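You operate a simulated robot arm through the tools that you are given. There is no shell and no other tool.

You are at the controls of a simulated robot arm. One attempt, no reset.

JOB
Put things in order on the top of the long bench. At the end: the capped black lens from the top of the long bench is on the brown card box; the yellow round brush stands on top of the blue extension ring; the teal stubby lens stands where the silver square tin stood; the silver square tin from the top of the long bench stands where the capped black lens stood; whatever was shut is shut again. Leave all else as you found it, and nothing knocked over.

Only the result counts: the job must be done as asked and must still hold three seconds after the hand-in. Knocking over, shifting, dropping, spilling or breaking anything else fails it.

ROBOT AND FRAMES
A 7-joint arm with a two-finger parallel gripper, fixed in place. Base frame: the origin is at the foot of the arm, x ahead of it, y to its left, z up; the work surface is at about z = 0. Readings come in m, rad, newtons and seconds.
With the tool pointing down near the work surface it reaches from about 0.24 to 0.62 m from the base axis. Its first joint turns from -1.152 to 1.152 rad. Payload 2.6 kg.
The tool frame sits at the grasp point between the pads (the TCP): z along the fingers, y along the line on which they close. The tips reach 0.03 m beyond it. Largest opening 0.094 m; finger width 0.028, thickness 0.01; the body of the gripper, 0.05 by 0.096 m, starts 0.055 m behind the TCP.
Orientation is told as [roll, pitch, yaw] about the base's x, y, z axes, in that order, counted from this pose: with the fingers straight down and closing along the base's y, the tool's x points along the base's -x, its y along +y and its z along -z.

CONTROLS
- The arm moves only by the tool drive_tool. Its argument "steps" is a list of rows, each an object (a shift or turn left out is 0, a gripper value left out holds the last) with "travel": the shift along the tool's x, y, z in m, a list of three; "angular": the turn, a rotation vector about the tool's x, y, z in rad, a list of three; "grip": the gripper command, from -1 (fully open) to 1 (shut), values between in proportion. In form: [{"travel": [tx, ty, tz], "angular": [wx, wy, wz], "grip": grip}, ...]. A call has 1 to 20 rows; each row shifts and turns the commanded pose from where the row before left it, along the tool's axes as they then stand. Each row takes 0.2 s and may step no farther than 0.05 m and 0.15 rad from the row before; otherwise, or with a gripper value out of range, the whole call is refused. Where a pose cannot be reached the arm comes as near as it can. A force on the tool above 40 N (or 10 N above the force at the start of the call, whichever is more), or a blocked arm, ends the call early, and 0.2 s more pass. Each finger travels about 0.072 m/s and halts on what it meets, pressing with about 27 N; the grip force reading is that of the motor and also rises with nothing between the fingers. The clock runs only during rows and for 0.2 s after the last one: add rows that do not move to give the fingers time. It gives the time, the measured TCP pose, the force on the tool (base axes), the opening and the grip force at its end, in the units of the frame above (readings bear some noise), with the torque about the TCP (base axes, N m) and any sound that the robot's microphone picked up.
- Cameras (640 x 400 px; columns grow to the right, rows downward): "scene" is fixed at [0.024, 0.4283, 0.5521]; the picture's right is [-0.80, -0.60, 0.00], its down [-0.39, 0.53, -0.75] and it looks along [0.45, -0.60, -0.66] (base axes); focal length 265 px, centre (320, 200). "wrist" rides on the gripper at [0.076, 0.014, -0.102] in the tool frame; the picture's right is [-0.18, 0.98, 0.00], its down [-0.75, -0.14, -0.64] and it looks along [-0.63, -0.12, 0.77] (tool axes); focal length 243 px, centre (320, 200). There is no depth. A picture from a camera that has moved, and an enlarged one, comes with that camera's place and axes in the base frame and with its lens. The place of the scene camera against the robot may be out by one fixed shift of up to 0.012 m in any direction.
- snapshot(camera): a new picture of that camera. The clock stands still meanwhile.
- inspect(camera, box): a new picture of the part [left, top, right, bottom] of that camera's present view, enlarged. The clock stands still meanwhile.
- sign_off(): hands the job in; it is judged then, once.

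Places have to be worked out from the pictures, the camera data and where the tool is seen. Open the gripper and draw the arm clear of the work before you hand the job in, unless the task says otherwise.

The tools are called after ">>>" as name(argument=value, ...) on one line, values as JSON. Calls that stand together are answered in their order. drive_tool: Moves the arm, as the interface text tells. Its arguments: {"type":"object","properties":{"steps":{"type":"array","items":{"type":"object","properties":{"travel":{"type":"array","items":{"type":"number"}},"angular":{"type":"array","items":{"type":"number"}},"grip":{"type":"number"}}}}},"required":["steps"]} The other tools are called the same way: snapshot (camera) takes a picture; inspect (camera, box) takes an enlarged picture of a part of a camera's view; sign_off () hands the job in.

At the start:

```text
time: 0.0
ee_pos: [0.4264, -0.0127, 0.3486]
orientation: [0.0, 0.0, 0.0]
wrist_force: [0.1, 0.6, 0.0]
torque: [0.01, 0.04, -0.02]
width: 0.0939
grip_force: 0.2
```

scene: 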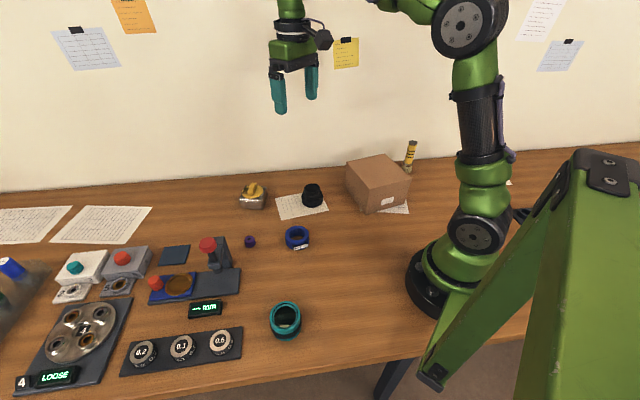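
wrist: 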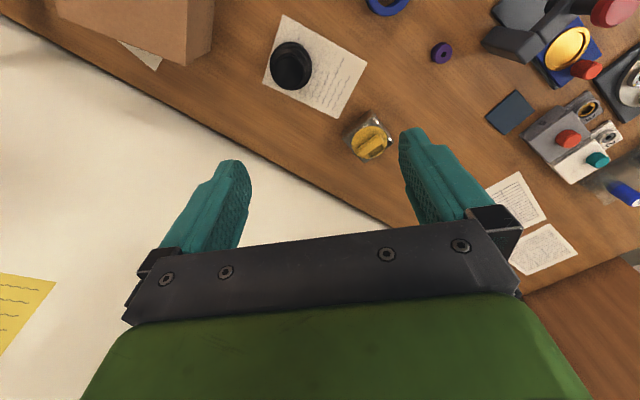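

I'll begin by looking closely at the items on the bench before moving anything.

>>> inspect(camera="scene", box=[220, 130, 440, 268])

>>> inspect(camera="scene", box=[0, 220, 330, 400])

>>> inspect(camera="wrist", box=[220, 0, 640, 262])

```text
2.90 times, centred on (330, 199) of scene
camera zoom: at [0.024, 0.4283, 0.5521], right [-0.8, -0.6, 0.0], down [-0.39, 0.53, -0.75], along [0.45, -0.6, -0.66], focal length 769 px, centre (291, 203)
```

zoom: 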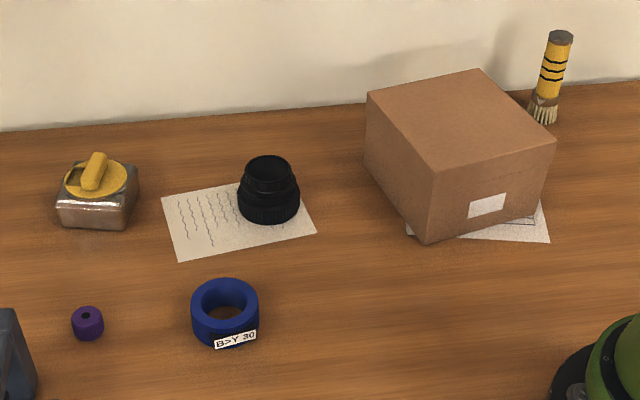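

```text
1.94 times, centred on (165, 310) of scene
camera zoom: at [0.024, 0.4283, 0.5521], right [-0.8, -0.6, 0.0], down [-0.39, 0.53, -0.75], along [0.45, -0.6, -0.66], focal length 515 px, centre (621, -13)
```

zoom: 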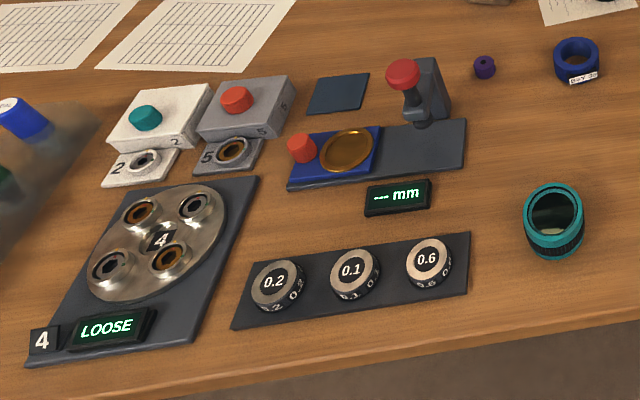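

```text
1.52 times, centred on (430, 131) of wrist
camera zoom: at [0.3513, 0.0013, 0.4525], right [0.18, 0.98, 0.0], down [0.75, -0.14, 0.64], along [0.63, -0.12, -0.77], focal length 370 px, centre (152, 305)
```

zoom: 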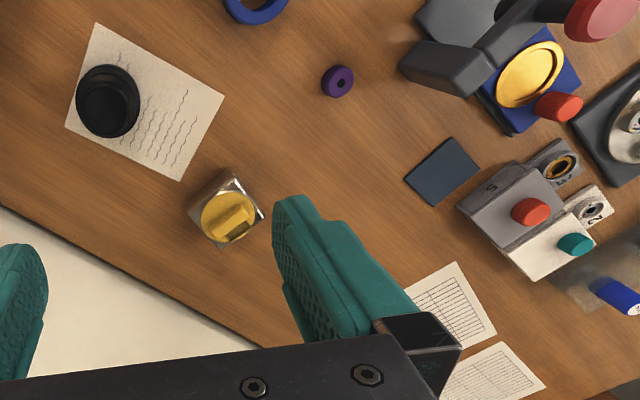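

The items are: tin at about (0.56, 0.06), black lens at (0.42, -0.055), ring at (0.35, 0.10), teal lens at (0.22, 0.28), brush at (0.24, -0.39), and the box centred near (0.28, -0.20) with its top at about 0.094. I'll descend to above the black lens for a closer wrist view.

>>> drive_tool(steps=[{"travel": [0.0016, -0.0106, 0.032], "grip": -1}, {"travel": [0.0016, -0.0106, 0.032]}, {"travel": [0.0016, -0.0106, 0.032]}, {"travel": [0.0016, -0.0106, 0.032]}, {"travel": [0, 0, 0]}, {"travel": [0, 0, 0]}])

>>> snapshot(camera="wrist")

```text
time: 1.4
ee_pos: [0.4207, -0.0526, 0.2208]
orientation: [0.0, -0.001, 0.0]
wrist_force: [0.0, 0.7, -0.3]
torque: [0.0, -0.01, 0.0]
width: 0.094
grip_force: 0.0
```

```text
taken
camera wrist: at [0.3444, -0.0395, 0.3246], right [0.18, 0.98, 0.0], down [0.75, -0.14, 0.64], along [0.63, -0.12, -0.77], focal length 243 px, centre (320, 200)
```

wrist: 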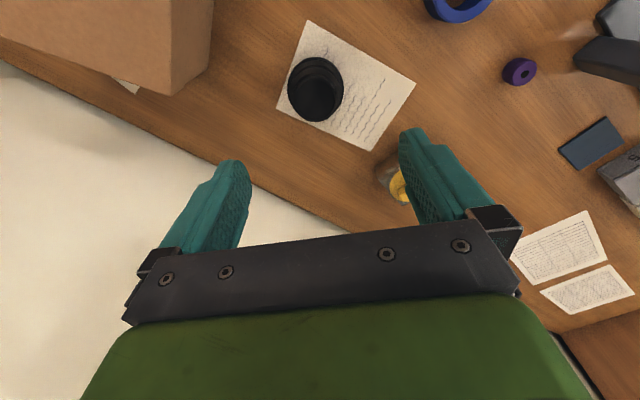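

>>> inspect(camera="wrist", box=[250, 20, 410, 120])

>>> inspect(camera="scene", box=[280, 160, 360, 230])

>>> inspect(camera="scene", box=[230, 170, 290, 220])

>>> inspect(camera="scene", box=[245, 280, 325, 350])

>>> inspect(camera="scene", box=[380, 120, 440, 190])

>>> inspect(camera="scene", box=[265, 210, 325, 260])

```text
4.00 times, centred on (330, 70) of wrist
camera zoom: at [0.3444, -0.0395, 0.3246], right [0.18, 0.98, 0.0], down [0.75, -0.14, 0.64], along [0.63, -0.12, -0.77], focal length 970 px, centre (280, 720)
```

zoom: 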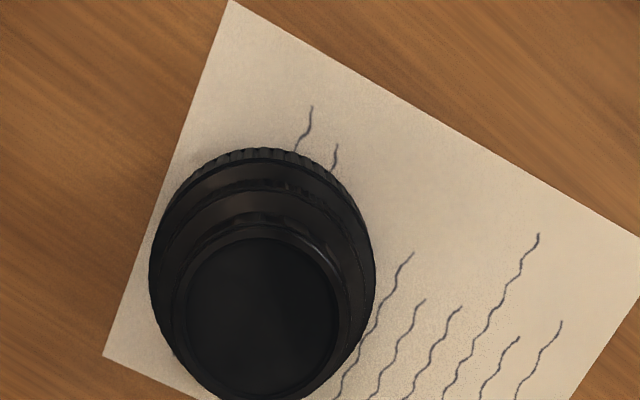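

```text
5.71 times, centred on (320, 195) of scene
camera zoom: at [0.024, 0.4283, 0.5521], right [-0.8, -0.6, 0.0], down [-0.39, 0.53, -0.75], along [0.45, -0.6, -0.66], focal length 1516 px, centre (320, 229)
```

zoom: 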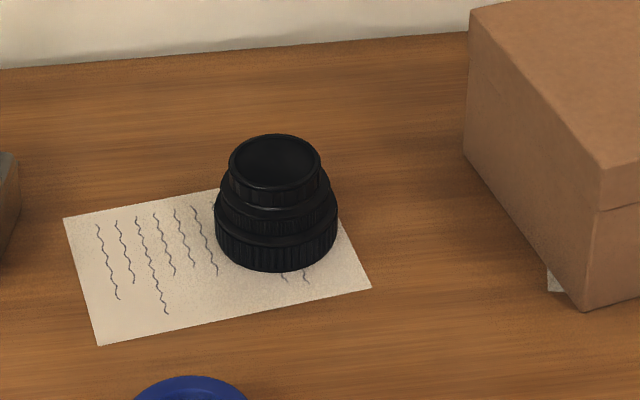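

```text
8.00 times, centred on (260, 195) of scene
camera zoom: at [0.024, 0.4283, 0.5521], right [-0.8, -0.6, 0.0], down [-0.39, 0.53, -0.75], along [0.45, -0.6, -0.66], focal length 2123 px, centre (800, 240)
```

zoom: 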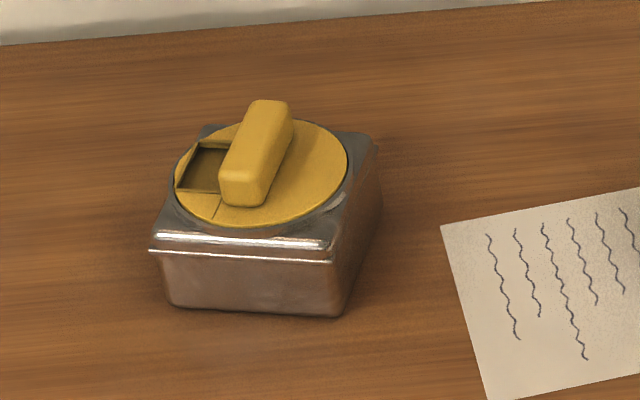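

```text
5.71 times, centred on (285, 315) of scene
camera zoom: at [0.024, 0.4283, 0.5521], right [-0.8, -0.6, 0.0], down [-0.39, 0.53, -0.75], along [0.45, -0.6, -0.66], focal length 1516 px, centre (520, -457)
```

zoom: 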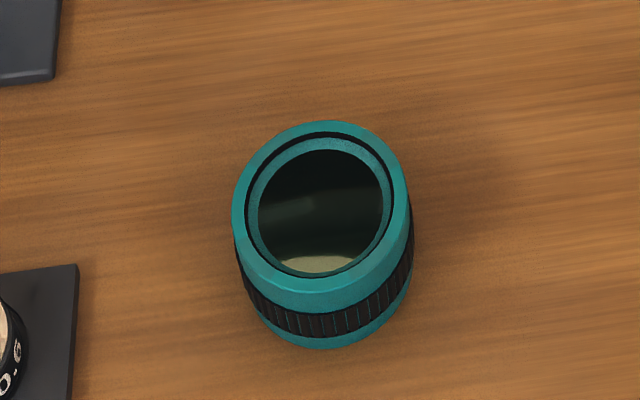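

```text
5.71 times, centred on (410, 155) of scene
camera zoom: at [0.024, 0.4283, 0.5521], right [-0.8, -0.6, 0.0], down [-0.39, 0.53, -0.75], along [0.45, -0.6, -0.66], focal length 1516 px, centre (-194, 457)
```

zoom: 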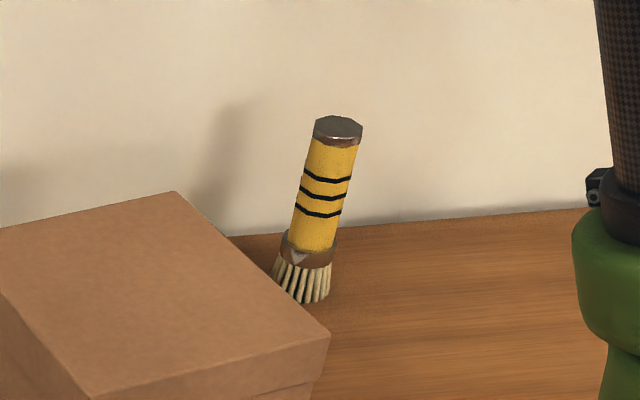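

```text
8.00 times, centred on (295, 235) of scene
camera zoom: at [0.024, 0.4283, 0.5521], right [-0.8, -0.6, 0.0], down [-0.39, 0.53, -0.75], along [0.45, -0.6, -0.66], focal length 2123 px, centre (520, -80)
```

zoom: 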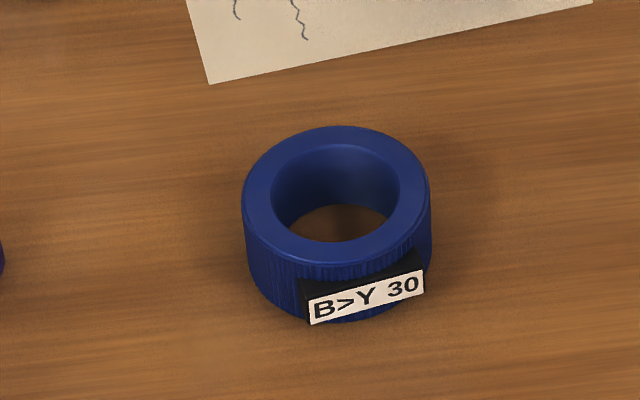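

The lens looks about 0.05 tall with a 0.066-wide base ring, centred near (0.4285, -0.061) by the wrist camera. I'll shift over it and lower to z≈0.12 to check alignment.

>>> drive_tool(steps=[{"travel": [-0.004, -0.004, 0.03]}, {"travel": [-0.004, -0.004, 0.03]}, {"travel": [0, 0, 0.04]}, {"travel": [0, 0, 0]}, {"travel": [0, 0, 0]}])

>>> snapshot(camera="wrist")

>>> snapshot(camera="scene")

```text
time: 2.6
ee_pos: [0.4263, -0.0635, 0.1209]
orientation: [-0.001, 0.0, 0.0]
wrist_force: [0.4, -0.4, -0.4]
torque: [0.02, 0.0, -0.02]
width: 0.094
grip_force: 0.1
```

```text
taken
camera wrist: at [0.3518, -0.0499, 0.2244], right [0.18, 0.98, 0.0], down [0.75, -0.14, 0.64], along [0.63, -0.12, -0.77], focal length 243 px, centre (320, 200)
```

wrist: 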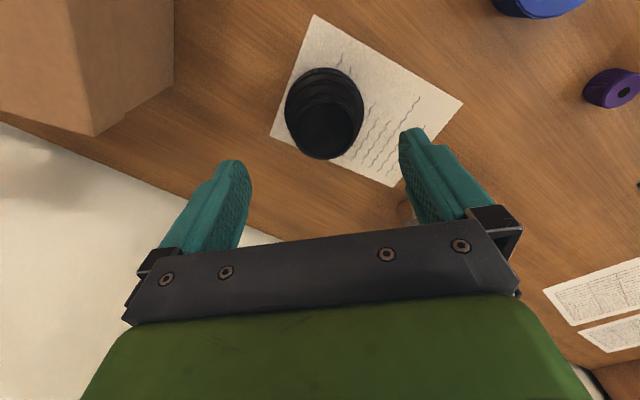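

```text
taken
```

scene: 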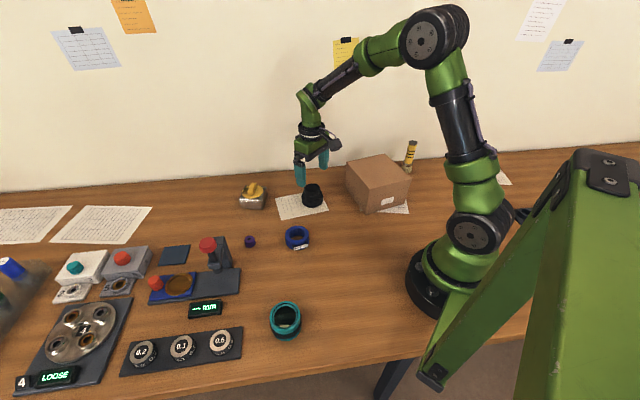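

>>> inspect(camera="wrist", box=[260, 50, 388, 170])

```text
3.33 times, centred on (324, 110) of wrist
camera zoom: at [0.3518, -0.0499, 0.2244], right [0.18, 0.98, 0.0], down [0.75, -0.14, 0.64], along [0.63, -0.12, -0.77], focal length 809 px, centre (307, 500)
```

zoom: 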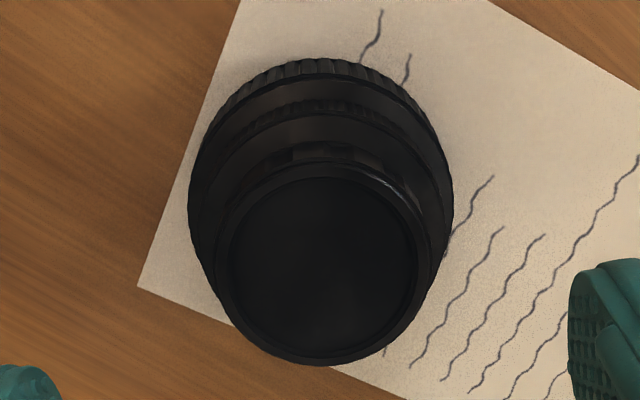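

Alignment is good: the lens axis is near (0.4285, -0.061), within ~2 mm of the tool. I'll descend so the tips sit just above the paper and grip the base ring, then lift slightly to check.

>>> drive_tool(steps=[{"travel": [-0.0005, 0.0022, 0.03]}, {"travel": [0, 0, 0.03]}, {"travel": [0, 0, 0.024]}, {"travel": [0, 0, 0]}, {"travel": [0, 0, 0]}])

>>> inspect(camera="scene", box=[270, 140, 370, 220])

```text
time: 3.8
ee_pos: [0.4289, -0.0608, 0.0358]
orientation: [0.0, -0.001, 0.0]
wrist_force: [-0.5, -0.3, 0.1]
torque: [0.0, 0.01, -0.01]
width: 0.0939
grip_force: 0.1
```

```text
5.00 times, centred on (320, 180) of scene
camera zoom: at [0.024, 0.4283, 0.5521], right [-0.8, -0.6, 0.0], down [-0.39, 0.53, -0.75], along [0.45, -0.6, -0.66], focal length 1327 px, centre (320, 300)
```

zoom: 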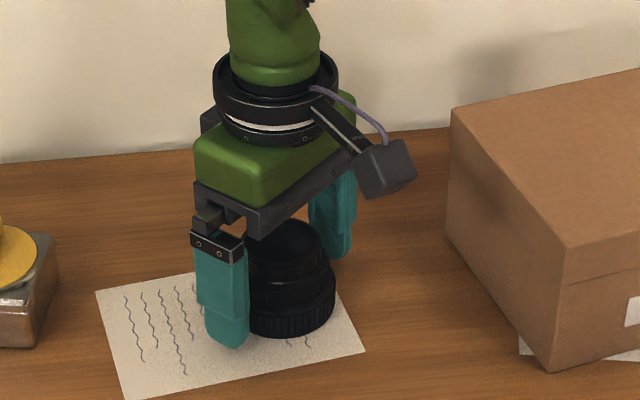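

The lens is between the fingers with the tips just above the paper. Closing the gripper now.

>>> drive_tool(steps=[{"grip": 1}, {"grip": 1}, {"grip": 1}, {"grip": 1}])

>>> snapshot(camera="wrist")

```text
time: 4.8
ee_pos: [0.4282, -0.0595, 0.0369]
orientation: [-0.001, 0.0, 0.0]
wrist_force: [-0.2, 0.2, 0.0]
torque: [0.08, 0.04, -0.04]
width: 0.0638
grip_force: 26.9
```

```text
taken
camera wrist: at [0.3536, -0.0472, 0.14], right [0.18, 0.98, 0.0], down [0.75, -0.14, 0.64], along [0.63, -0.12, -0.77], focal length 243 px, centre (320, 200)
```

wrist: 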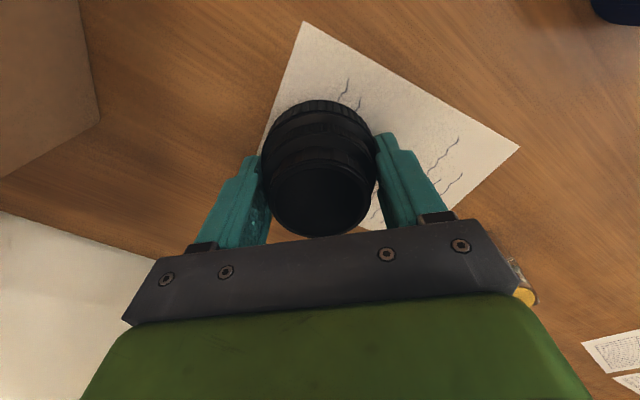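

The fingers hold at a width of 0.0638, matching the lens base. Lifting straight up and checking the hold.

>>> drive_tool(steps=[{"travel": [0, 0, -0.01]}, {"travel": [0, 0, -0.03]}, {"travel": [0, 0, -0.04]}, {"travel": [0, 0, -0.04]}, {"travel": [0, 0, -0.04]}, {"travel": [0, 0, 0]}])

>>> snapshot(camera="wrist")

>>> snapshot(camera="scene")

```text
time: 6.2
ee_pos: [0.4292, -0.0616, 0.1975]
orientation: [0.002, -0.001, 0.002]
wrist_force: [0.2, 0.2, -2.0]
torque: [0.01, 0.0, 0.04]
width: 0.0637
grip_force: 26.8
```

```text
taken
camera wrist: at [0.3526, -0.0479, 0.3016], right [0.18, 0.98, 0.0], down [0.75, -0.14, 0.64], along [0.63, -0.12, -0.77], focal length 243 px, centre (320, 200)
```

wrist: 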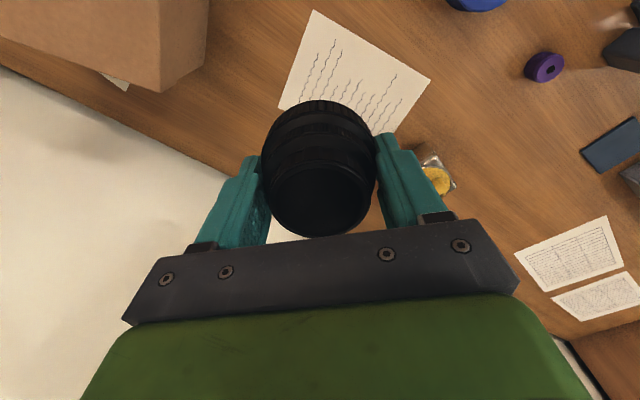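

```text
taken
```

scene: 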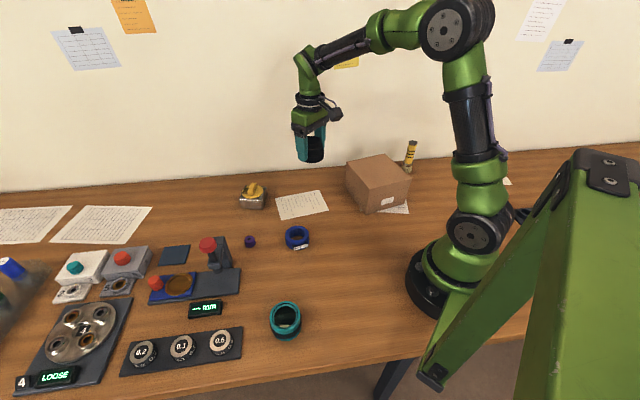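

Lens is held firmly (about 2 N). I'll carry it above the box, keeping well clear, and check both views.

>>> drive_tool(steps=[{"travel": [0.0277, -0.029, -0.006]}, {"travel": [0.0277, -0.029, -0.006]}, {"travel": [0.0277, -0.029, -0.006]}, {"travel": [0.0277, -0.029, -0.006]}, {"travel": [0.0277, -0.029, -0.006]}, {"travel": [0, 0, 0]}, {"travel": [0, 0, 0]}])

>>> snapshot(camera="wrist")

>>> snapshot(camera="scene")

```text
time: 7.8
ee_pos: [0.2882, -0.2058, 0.2317]
orientation: [0.001, 0.0, 0.001]
wrist_force: [0.3, 0.5, -3.8]
torque: [0.01, -0.03, -0.01]
width: 0.0638
grip_force: 26.8
```

```text
taken
camera wrist: at [0.2127, -0.1923, 0.3343], right [0.18, 0.98, 0.0], down [0.75, -0.14, 0.64], along [0.63, -0.12, -0.77], focal length 243 px, centre (320, 200)
```

wrist: 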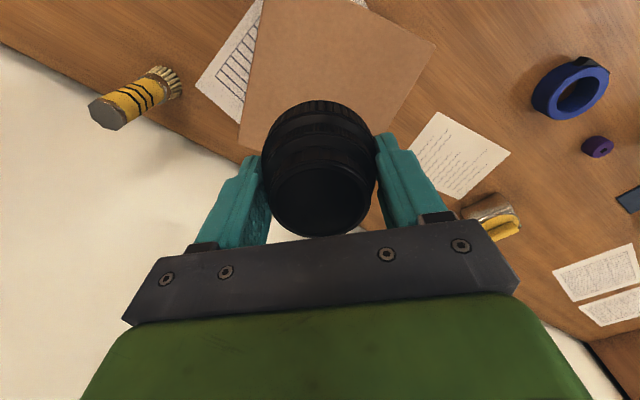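

```text
taken
```

scene: 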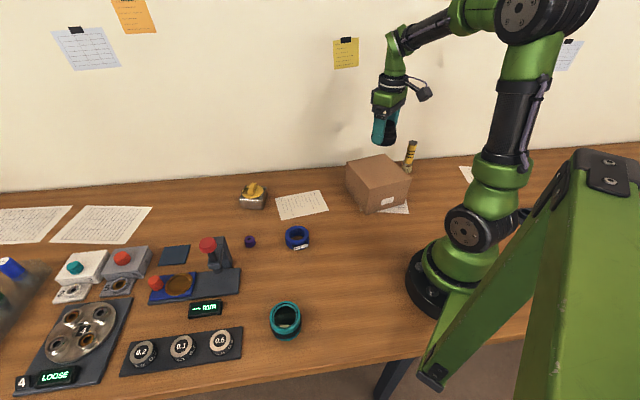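

The box's top centre works out at about (0.288, -0.204), right beneath the lens. I'll lower to leave a few cm gap, then approach in small steps, watching the force.

>>> drive_tool(steps=[{"travel": [0, 0.001, 0.03]}, {"travel": [0, 0, 0.03]}, {"travel": [0, 0, 0.02]}, {"travel": [0, 0, 0]}, {"travel": [0, 0, 0]}])

>>> inspect(camera="scene", box=[330, 100, 430, 220])

```text
time: 9.0
ee_pos: [0.2898, -0.2065, 0.1485]
orientation: [0.0, 0.0, 0.001]
wrist_force: [0.3, 0.2, -1.9]
torque: [0.02, -0.05, -0.01]
width: 0.0637
grip_force: 27.4
```

```text
3.33 times, centred on (380, 160) of scene
camera zoom: at [0.024, 0.4283, 0.5521], right [-0.8, -0.6, 0.0], down [-0.39, 0.53, -0.75], along [0.45, -0.6, -0.66], focal length 884 px, centre (120, 333)
```

zoom: 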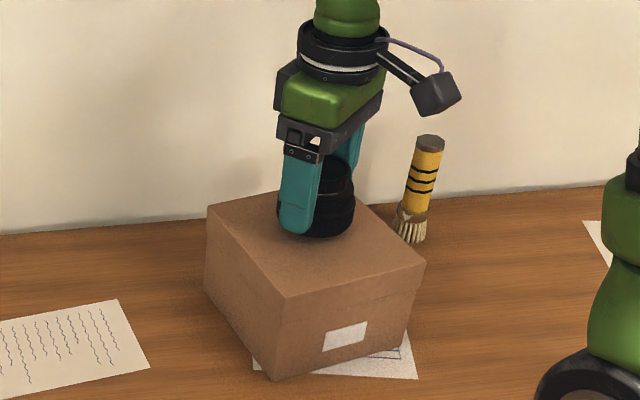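

Still free; lens bottom should be about 0.112. Lowering in small steps.

>>> drive_tool(steps=[{"travel": [0, 0, 0.004]}, {"travel": [0, 0, 0.004]}, {"travel": [0, 0, 0.003]}, {"travel": [0, 0, 0]}, {"travel": [0, 0, 0]}])

>>> inspect(camera="scene", box=[330, 100, 430, 220])

```text
time: 10.2
ee_pos: [0.2906, -0.2047, 0.1354]
orientation: [-0.002, -0.001, 0.0]
wrist_force: [-1.9, 1.2, 4.8]
torque: [0.07, 0.03, -0.04]
width: 0.0638
grip_force: 27.5
```

```text
3.33 times, centred on (380, 160) of scene
camera zoom: at [0.024, 0.4283, 0.5521], right [-0.8, -0.6, 0.0], down [-0.39, 0.53, -0.75], along [0.45, -0.6, -0.66], focal length 884 px, centre (120, 333)
```

zoom: 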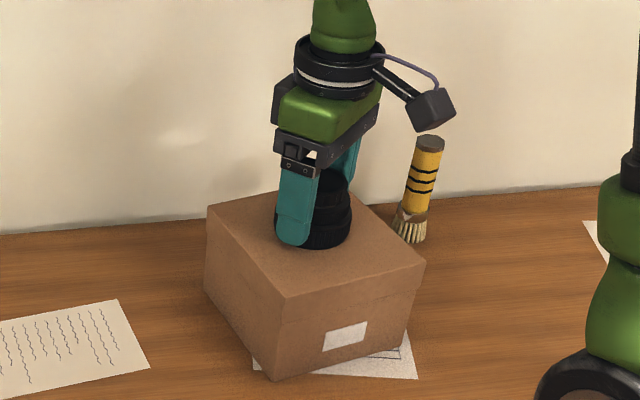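

Contact made (vertical force swung from -2 to +4.8 N), so the lens rests on the box with its top near 0.10. Opening the fingers.

>>> drive_tool(steps=[{"grip": -1}, {"grip": -1}, {"grip": -1}, {"grip": -1}])

>>> inspect(camera="scene", box=[330, 100, 430, 220])

```text
time: 11.2
ee_pos: [0.2911, -0.2044, 0.1366]
orientation: [0.0, 0.0, 0.002]
wrist_force: [-0.2, -0.5, -0.6]
torque: [0.01, -0.02, 0.02]
width: 0.0941
grip_force: 0.1
```

```text
3.33 times, centred on (380, 160) of scene
camera zoom: at [0.024, 0.4283, 0.5521], right [-0.8, -0.6, 0.0], down [-0.39, 0.53, -0.75], along [0.45, -0.6, -0.66], focal length 884 px, centre (120, 333)
```

zoom: 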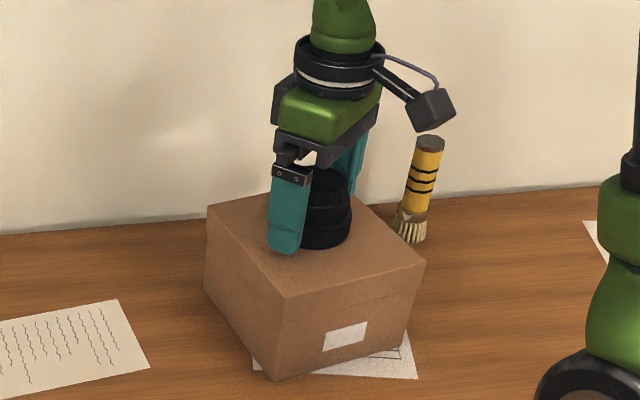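

The lens stands on the box with the fingers clear. Rising straight up, then checking.

>>> drive_tool(steps=[{"travel": [0, 0, -0.02]}, {"travel": [0, 0, -0.04]}, {"travel": [0, 0, -0.04]}, {"travel": [0, 0, -0.03]}, {"travel": [0, 0, 0]}])

>>> snapshot(camera="wrist")

>>> snapshot(camera="scene")

```text
time: 12.4
ee_pos: [0.2901, -0.2039, 0.2653]
orientation: [0.0, 0.001, 0.0]
wrist_force: [0.1, -0.5, -0.2]
torque: [0.0, -0.02, 0.01]
width: 0.0938
grip_force: 0.1
```

```text
taken
camera wrist: at [0.2148, -0.1901, 0.3688], right [0.18, 0.98, 0.0], down [0.75, -0.14, 0.64], along [0.63, -0.12, -0.77], focal length 243 px, centre (320, 200)
```

wrist: 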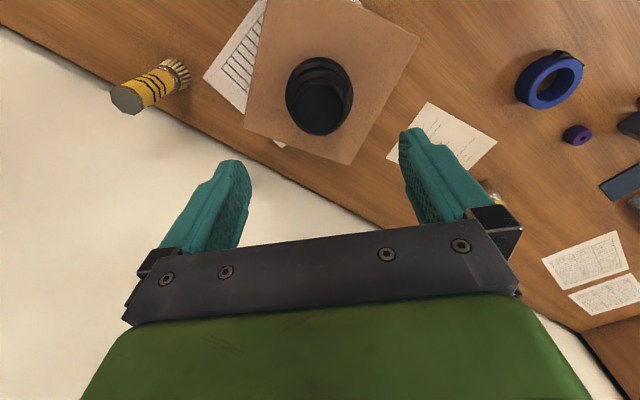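

```text
taken
```

scene: 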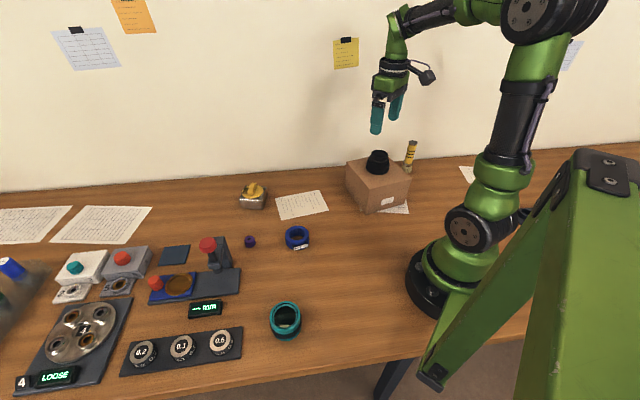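

The lens stands centrally on the box. While here, I'll zoom in on the brush to measure its place and its bristle width.

>>> inspect(camera="wrist", box=[90, 40, 210, 130])

>>> inspect(camera="wrist", box=[490, 30, 610, 120])

```text
4.44 times, centred on (150, 85) of wrist
camera zoom: at [0.2148, -0.1901, 0.3688], right [0.18, 0.98, 0.0], down [0.75, -0.14, 0.64], along [0.63, -0.12, -0.77], focal length 1078 px, centre (1076, 711)
```

zoom: 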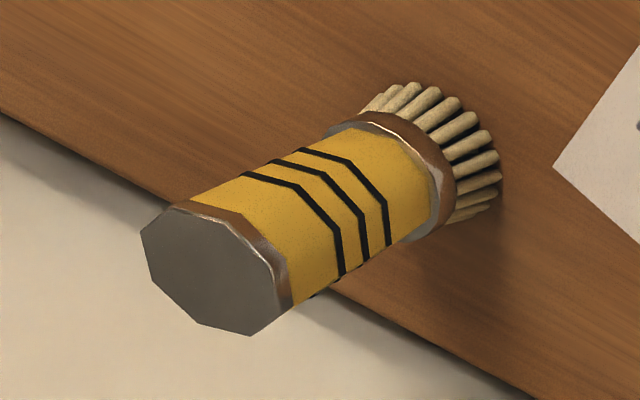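

```text
4.44 times, centred on (550, 75) of wrist
camera zoom: at [0.2148, -0.1901, 0.3688], right [0.18, 0.98, 0.0], down [0.75, -0.14, 0.64], along [0.63, -0.12, -0.77], focal length 1078 px, centre (-702, 756)
```

zoom: 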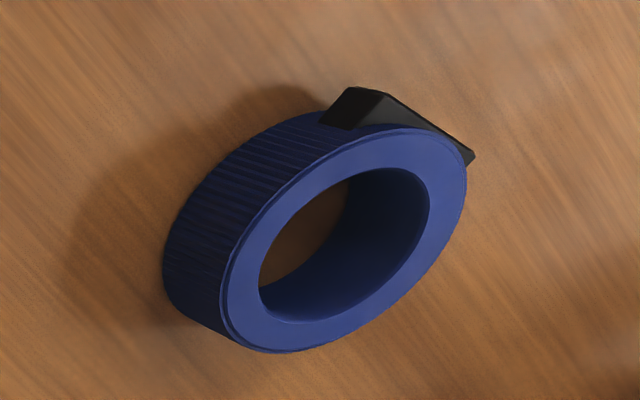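

The brush stands near (0.26, -0.4025) with bristles about 0.04 wide. Now I'll travel high to the silver tin for a closer look at it.

>>> drive_tool(steps=[{"travel": [-0.033, 0.032, 0.002]}, {"travel": [-0.033, 0.032, 0.002]}, {"travel": [-0.033, 0.032, 0.003]}, {"travel": [-0.033, 0.032, 0.003]}, {"travel": [-0.033, 0.032, 0.003]}, {"travel": [-0.033, 0.032, 0.004]}, {"travel": [-0.033, 0.032, 0.004]}, {"travel": [-0.033, 0.032, 0.004]}, {"travel": [0, 0, 0]}, {"travel": [0, 0, 0]}])

>>> snapshot(camera="wrist")

>>> inspect(camera="wrist", box=[240, 20, 400, 140])

```text
time: 14.6
ee_pos: [0.5545, 0.0527, 0.2401]
orientation: [-0.001, 0.0, 0.001]
wrist_force: [-0.3, 0.5, -0.4]
torque: [-0.01, -0.03, -0.02]
width: 0.0939
grip_force: 0.0
```

```text
taken
camera wrist: at [0.4784, 0.0666, 0.3454], right [0.18, 0.98, 0.0], down [0.75, -0.14, 0.64], along [0.63, -0.12, -0.77], focal length 243 px, centre (320, 200)
```

wrist: 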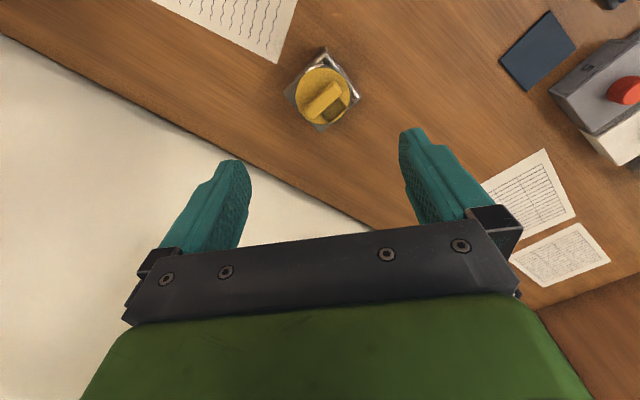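

```text
3.33 times, centred on (320, 80) of wrist
camera zoom: at [0.4784, 0.0666, 0.3454], right [0.18, 0.98, 0.0], down [0.75, -0.14, 0.64], along [0.63, -0.12, -0.77], focal length 809 px, centre (320, 600)
```

zoom: 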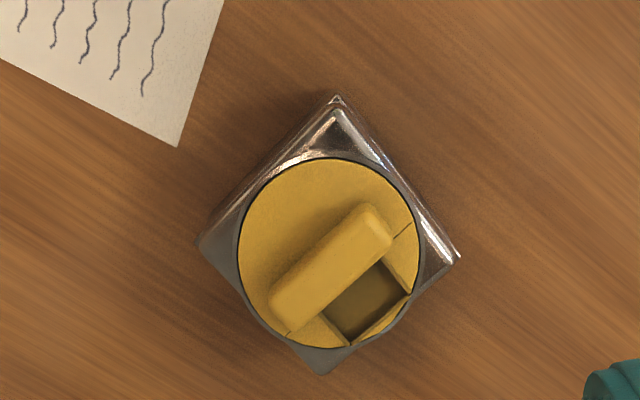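

The tin is a square of about 0.067 m, centred near (0.570, 0.052), its sides turned about 31.6° from the base x axis. I'll centre over it, yaw the gripper +0.55 rad so the pads meet two flat sides, and lower to z≈0.14 for a check.

>>> drive_tool(steps=[{"travel": [-0.008, 0, 0.025]}, {"travel": [-0.0076, -0.0006, 0.025]}, {"angular": [0, 0, -0.138]}, {"angular": [0, 0, -0.138]}, {"angular": [0, 0, -0.138]}, {"angular": [0, 0, -0.138]}, {"travel": [0, 0, 0.04]}, {"travel": [0, 0, 0]}, {"travel": [0, 0, 0]}])

>>> snapshot(camera="wrist")

>>> inspect(camera="wrist", box=[220, 60, 420, 200])

>>> inspect(camera="scene", box=[210, 120, 310, 220])

```text
time: 16.6
ee_pos: [0.568, 0.0524, 0.1498]
orientation: [0.0, -0.001, 0.553]
wrist_force: [0.5, -0.1, -0.2]
torque: [-0.02, 0.02, 0.02]
width: 0.094
grip_force: 0.1
```

```text
taken
camera wrist: at [0.4969, 0.0236, 0.254], right [-0.36, 0.93, 0.0], down [0.72, 0.28, 0.64], along [0.6, 0.23, -0.77], focal length 243 px, centre (320, 200)
```

wrist: 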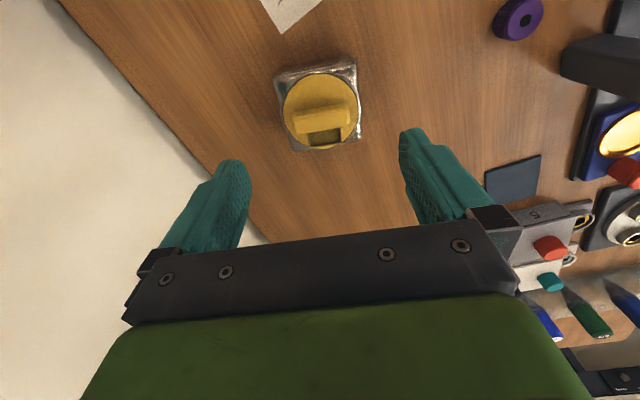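

```text
2.86 times, centred on (320, 130) of wrist
camera zoom: at [0.4969, 0.0236, 0.254], right [-0.36, 0.93, 0.0], down [0.72, 0.28, 0.64], along [0.6, 0.23, -0.77], focal length 693 px, centre (320, 400)
```

zoom: 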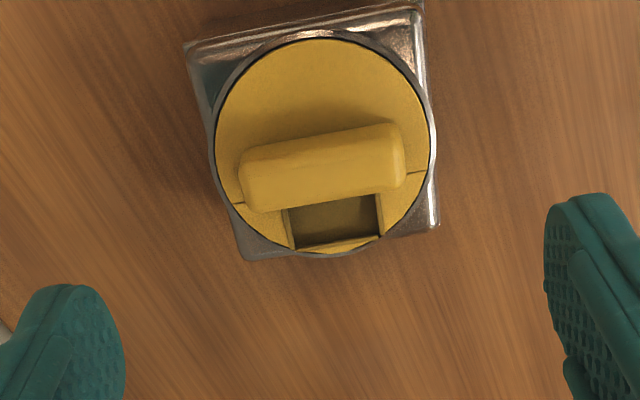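

```text
4.00 times, centred on (260, 170) of scene
camera zoom: at [0.024, 0.4283, 0.5521], right [-0.8, -0.6, 0.0], down [-0.39, 0.53, -0.75], along [0.45, -0.6, -0.66], focal length 1061 px, centre (560, 320)
```

zoom: 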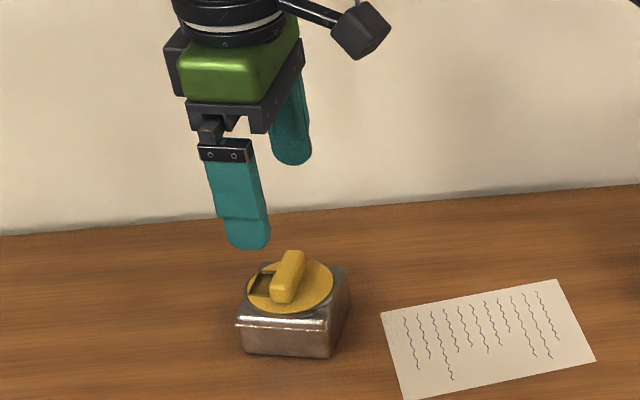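

The tin is centred under the gripper to within ~1 mm and squared to the pads. Descending to z≈0.036.

>>> drive_tool(steps=[{"travel": [-0.001, 0, 0.04]}, {"travel": [0, 0, 0.04]}, {"travel": [0, 0, 0.03]}, {"travel": [0, 0, 0.003]}, {"travel": [0, 0, 0]}])

>>> inspect(camera="scene", box=[210, 130, 310, 220])

>>> snapshot(camera="wrist")

```text
time: 17.8
ee_pos: [0.5697, 0.0512, 0.0383]
orientation: [0.001, 0.0, 0.552]
wrist_force: [0.2, -0.1, -0.2]
torque: [0.0, -0.03, 0.0]
width: 0.0939
grip_force: 0.1
```

```text
4.44 times, centred on (260, 175) of scene
camera zoom: at [0.024, 0.4283, 0.5521], right [-0.8, -0.6, 0.0], down [-0.39, 0.53, -0.75], along [0.45, -0.6, -0.66], focal length 1179 px, centre (587, 311)
```

zoom: 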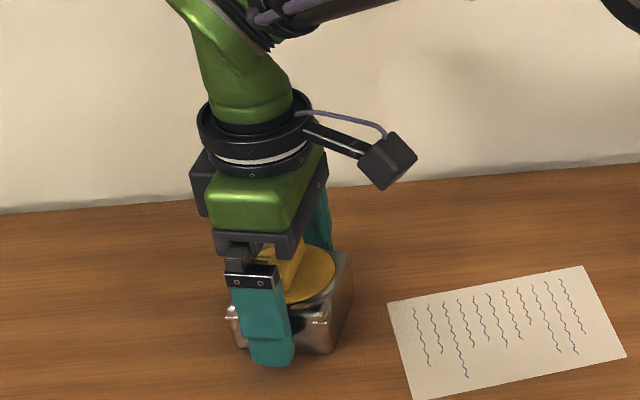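

```text
taken
camera wrist: at [0.4978, 0.0233, 0.1413], right [-0.36, 0.93, 0.0], down [0.72, 0.27, 0.64], along [0.6, 0.23, -0.77], focal length 243 px, centre (320, 200)
```

wrist: 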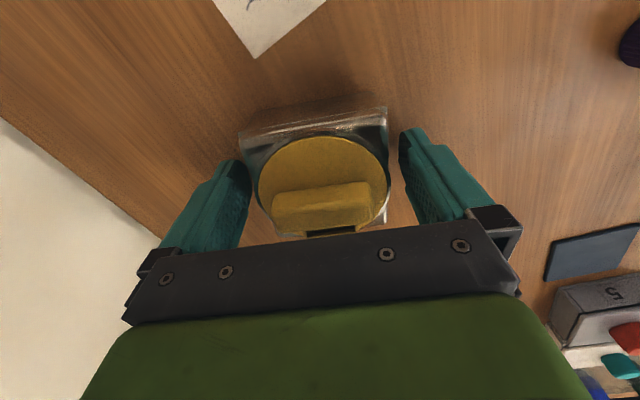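

Both fingers straddle the tin with tips just above the wood. Closing the gripper.

>>> drive_tool(steps=[{"grip": 1}, {"grip": 1}, {"grip": 1}, {"grip": 1}])

>>> snapshot(camera="wrist")

```text
time: 18.8
ee_pos: [0.5699, 0.0513, 0.0387]
orientation: [0.0, -0.001, 0.552]
wrist_force: [0.0, 0.6, 0.7]
torque: [0.03, 0.02, -0.01]
width: 0.0738
grip_force: 26.6
```

```text
taken
camera wrist: at [0.4978, 0.0234, 0.1416], right [-0.36, 0.93, 0.0], down [0.72, 0.28, 0.64], along [0.6, 0.23, -0.77], focal length 243 px, centre (320, 200)
```

wrist: 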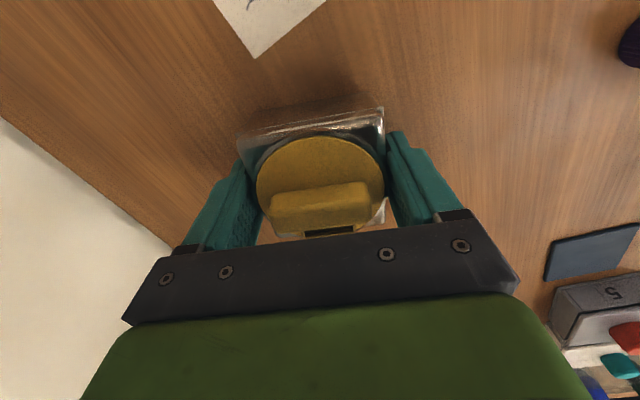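

>>> inspect(camera="wrist", box=[220, 90, 420, 250])

>>> inspect(camera="scene", box=[225, 165, 285, 215])

```text
2.50 times, centred on (320, 170) of wrist
camera zoom: at [0.4978, 0.0234, 0.1416], right [-0.36, 0.93, 0.0], down [0.72, 0.28, 0.64], along [0.6, 0.23, -0.77], focal length 606 px, centre (320, 275)
```

zoom: 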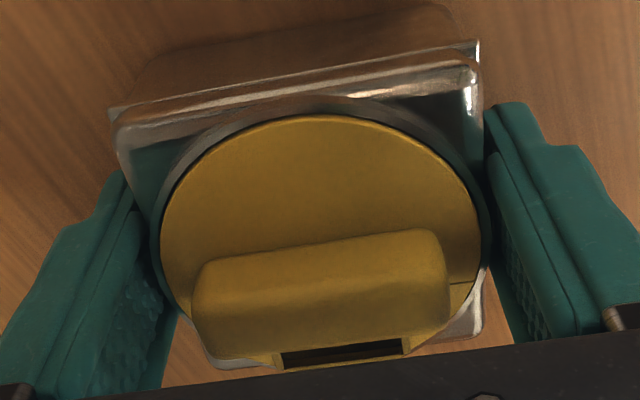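

```text
8.00 times, centred on (255, 190) of scene
camera zoom: at [0.024, 0.4283, 0.5521], right [-0.8, -0.6, 0.0], down [-0.39, 0.53, -0.75], along [0.45, -0.6, -0.66], focal length 2123 px, centre (840, 280)
```

zoom: 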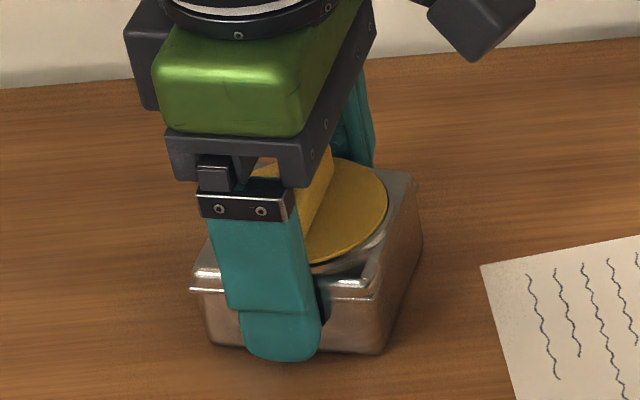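

The pads are flush on the tin's sides (width 0.0738, aligned within a degree). I'll lift gently by 2 cm and check that the tin comes up whole.

>>> drive_tool(steps=[{"travel": [0, 0, -0.005]}, {"travel": [0, 0, -0.01]}, {"travel": [0, 0, -0.01]}, {"travel": [0, 0, 0]}])

>>> inspect(camera="scene", box=[215, 155, 285, 215])

```text
time: 19.8
ee_pos: [0.5694, 0.0514, 0.0623]
orientation: [0.001, -0.001, 0.551]
wrist_force: [0.3, 0.2, -1.8]
torque: [0.02, -0.01, 0.0]
width: 0.0739
grip_force: 26.7
```

```text
6.67 times, centred on (250, 185) of scene
camera zoom: at [0.024, 0.4283, 0.5521], right [-0.8, -0.6, 0.0], down [-0.39, 0.53, -0.75], along [0.45, -0.6, -0.66], focal length 1769 px, centre (787, 300)
```

zoom: 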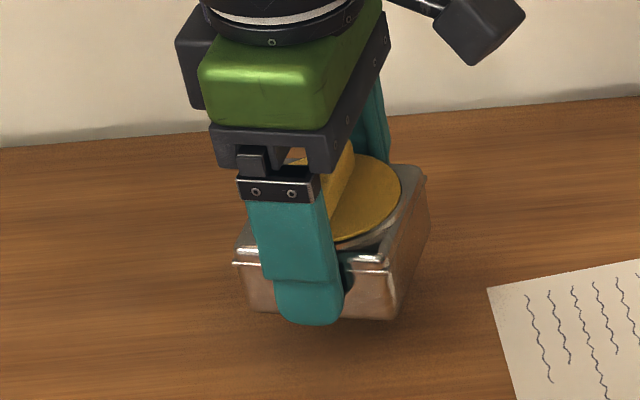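

The tin is up whole, lid included (about 1.8 N). Now raising and carrying it toward where the black lens stood, (0.429, -0.061).

>>> drive_tool(steps=[{"travel": [0, 0, -0.04]}, {"travel": [0, 0, -0.03]}, {"travel": [0.0448, -0.0054, 0]}, {"travel": [0.0448, -0.0054, 0]}, {"travel": [0.0448, -0.0054, 0]}, {"travel": [0.0446, -0.0054, 0]}, {"travel": [0, 0, 0]}, {"travel": [0, 0, 0]}])

>>> snapshot(camera="wrist")

>>> snapshot(camera="scene")

```text
time: 21.6
ee_pos: [0.4289, -0.0597, 0.1325]
orientation: [0.0, 0.0, 0.551]
wrist_force: [0.1, 0.2, -1.3]
torque: [-0.05, 0.01, 0.01]
width: 0.074
grip_force: 27.1
```

```text
taken
camera wrist: at [0.3571, -0.089, 0.2361], right [-0.36, 0.93, 0.0], down [0.72, 0.28, 0.64], along [0.6, 0.23, -0.77], focal length 243 px, centre (320, 200)
```

wrist: 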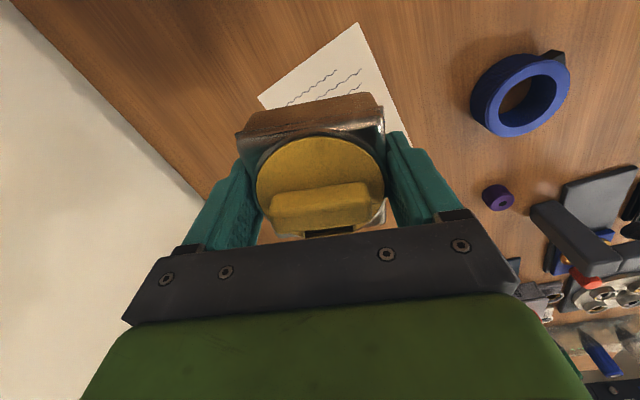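

```text
taken
```

scene: 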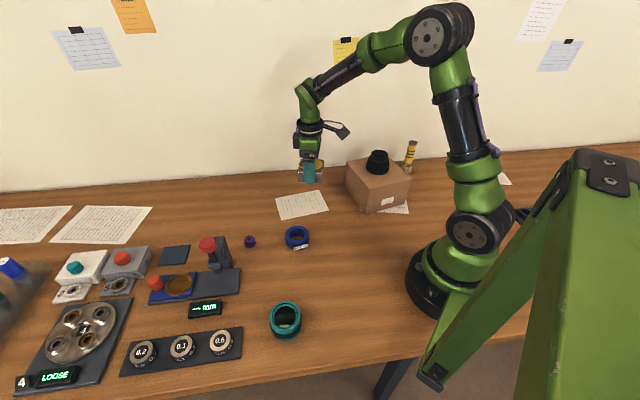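

The tool stands at (0.429, -0.061) over the target. Lowering to about 1 cm above, then small steps to contact.

>>> drive_tool(steps=[{"travel": [0, 0, 0.03]}, {"travel": [0, 0, 0.03]}, {"travel": [0, 0, 0.022]}, {"travel": [0, 0, 0.005]}, {"travel": [0, 0, 0.004]}, {"travel": [0, 0, 0]}])

>>> inspect(camera="scene", box=[270, 150, 350, 230])

```text
time: 23.0
ee_pos: [0.4307, -0.0602, 0.0412]
orientation: [0.002, 0.001, 0.553]
wrist_force: [0.1, 0.0, -1.3]
torque: [0.02, -0.02, 0.0]
width: 0.074
grip_force: 26.4
```

```text
5.00 times, centred on (310, 190) of scene
camera zoom: at [0.024, 0.4283, 0.5521], right [-0.8, -0.6, 0.0], down [-0.39, 0.53, -0.75], along [0.45, -0.6, -0.66], focal length 1327 px, centre (370, 250)
```

zoom: 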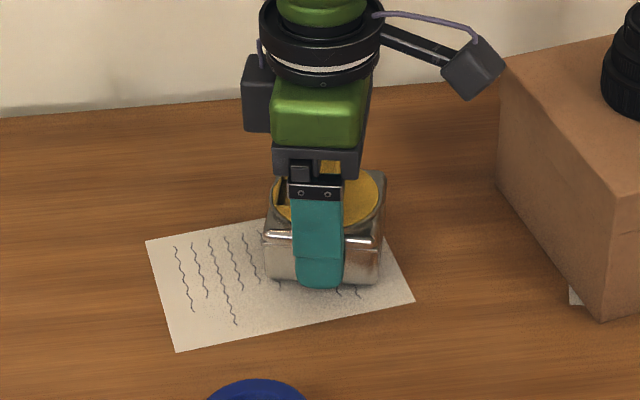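

The tin is ~2 mm above the paper, force still only its own weight. Two more small steps down to touch.

>>> drive_tool(steps=[{"travel": [0, 0, 0.0015]}, {"travel": [0, 0, 0.0015]}, {"travel": [0, 0, 0]}])

```text
time: 23.8
ee_pos: [0.4309, -0.0609, 0.0378]
orientation: [0.0, -0.002, 0.552]
wrist_force: [-0.1, -0.6, -1.3]
torque: [-0.01, -0.02, 0.0]
width: 0.0741
grip_force: 26.8
```

>>> drive_tool(steps=[{"travel": [0, 0, 0.001]}, {"travel": [0, 0, 0]}])

```text
time: 24.4
ee_pos: [0.4304, -0.0604, 0.0386]
orientation: [-0.001, -0.001, 0.55]
wrist_force: [-0.8, 0.9, 4.5]
torque: [0.18, 0.12, 0.04]
width: 0.0738
grip_force: 27.4
```

Contact now (vertical force rose to +4.5 N), so the tin rests on the paper. Opening the fingers.

>>> drive_tool(steps=[{"grip": -1}, {"grip": -1}, {"grip": -1}, {"grip": -1}])

>>> snapshot(camera="wrist")

```text
time: 25.4
ee_pos: [0.43, -0.0602, 0.0376]
orientation: [0.0, -0.001, 0.551]
wrist_force: [-1.1, 0.0, 0.3]
torque: [-0.06, 0.01, -0.01]
width: 0.094
grip_force: 0.0
```

```text
taken
camera wrist: at [0.3584, -0.0891, 0.1412], right [-0.36, 0.93, 0.0], down [0.72, 0.28, 0.64], along [0.6, 0.23, -0.77], focal length 243 px, centre (320, 200)
```

wrist: 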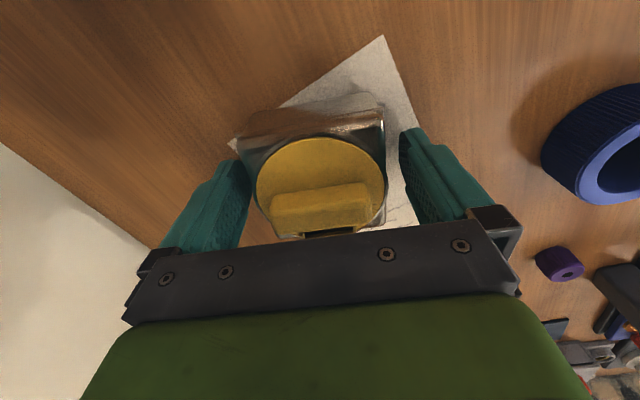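

The tin stands free between the open fingers on the paper. Rising straight up, then checking from the scene camera.

>>> drive_tool(steps=[{"travel": [0, 0, -0.03]}, {"travel": [0, 0, -0.05]}, {"travel": [0, 0, -0.05]}, {"travel": [0, 0, -0.05]}, {"travel": [0, 0, 0]}])

>>> snapshot(camera="wrist")

>>> inspect(camera="scene", box=[220, 130, 440, 268])

```text
time: 26.6
ee_pos: [0.4319, -0.0624, 0.2165]
orientation: [0.001, 0.0, 0.553]
wrist_force: [-0.1, 0.0, 0.6]
torque: [0.0, 0.01, 0.0]
width: 0.094
grip_force: 0.0
```

```text
taken
camera wrist: at [0.3597, -0.09, 0.3209], right [-0.36, 0.93, 0.0], down [0.72, 0.28, 0.64], along [0.6, 0.23, -0.77], focal length 243 px, centre (320, 200)
```

wrist: 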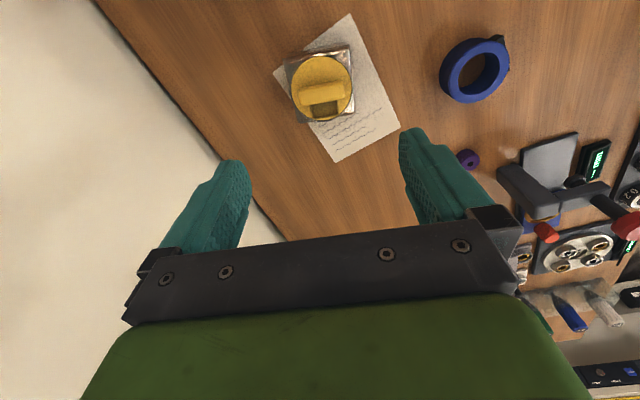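

```text
2.90 times, centred on (330, 199) of scene
camera zoom: at [0.024, 0.4283, 0.5521], right [-0.8, -0.6, 0.0], down [-0.39, 0.53, -0.75], along [0.45, -0.6, -0.66], focal length 769 px, centre (291, 203)
```

zoom: 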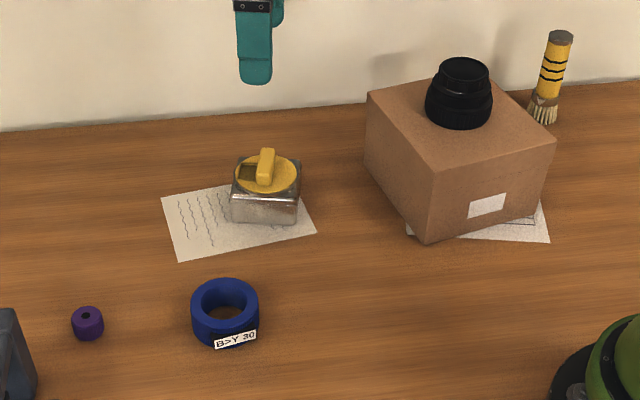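

The tin stands upright at about (0.430, -0.062), where the black lens was. Now I'll travel at height toward the teal lens near (0.23, 0.28).

>>> drive_tool(steps=[{"travel": [-0.001, 0.044, 0]}, {"travel": [-0.001, 0.044, 0]}, {"travel": [-0.001, 0.044, 0]}, {"travel": [-0.001, 0.044, 0]}, {"travel": [-0.001, 0.044, 0]}, {"travel": [-0.001, 0.044, 0]}, {"travel": [-0.001, 0.044, 0]}, {"travel": [-0.001, 0.044, 0]}, {"travel": [-0.001, 0.044, 0]}, {"travel": [0, 0, 0]}, {"travel": [0, 0, 0]}])

>>> snapshot(camera="wrist")

>>> snapshot(camera="scene")

```text
time: 29.0
ee_pos: [0.2293, 0.2814, 0.2161]
orientation: [0.0, 0.0, 0.551]
wrist_force: [0.2, -0.1, 0.2]
torque: [0.03, -0.01, 0.0]
width: 0.0939
grip_force: 0.1
```

```text
taken
camera wrist: at [0.1584, 0.2533, 0.3204], right [-0.36, 0.93, 0.0], down [0.72, 0.28, 0.64], along [0.6, 0.23, -0.77], focal length 243 px, centre (320, 200)
```

wrist: 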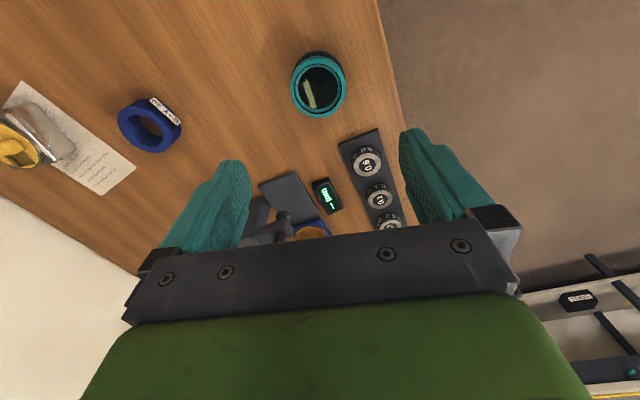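

```text
taken
```

scene: 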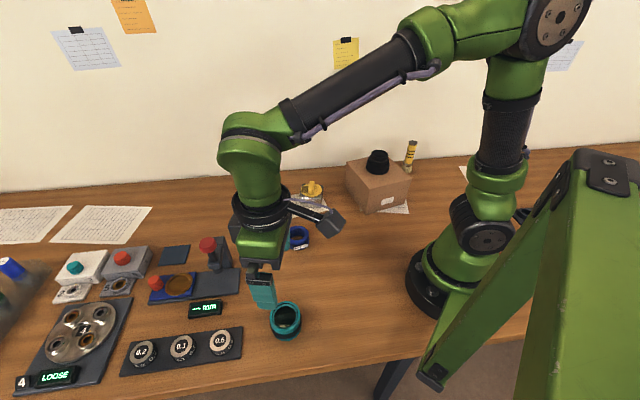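

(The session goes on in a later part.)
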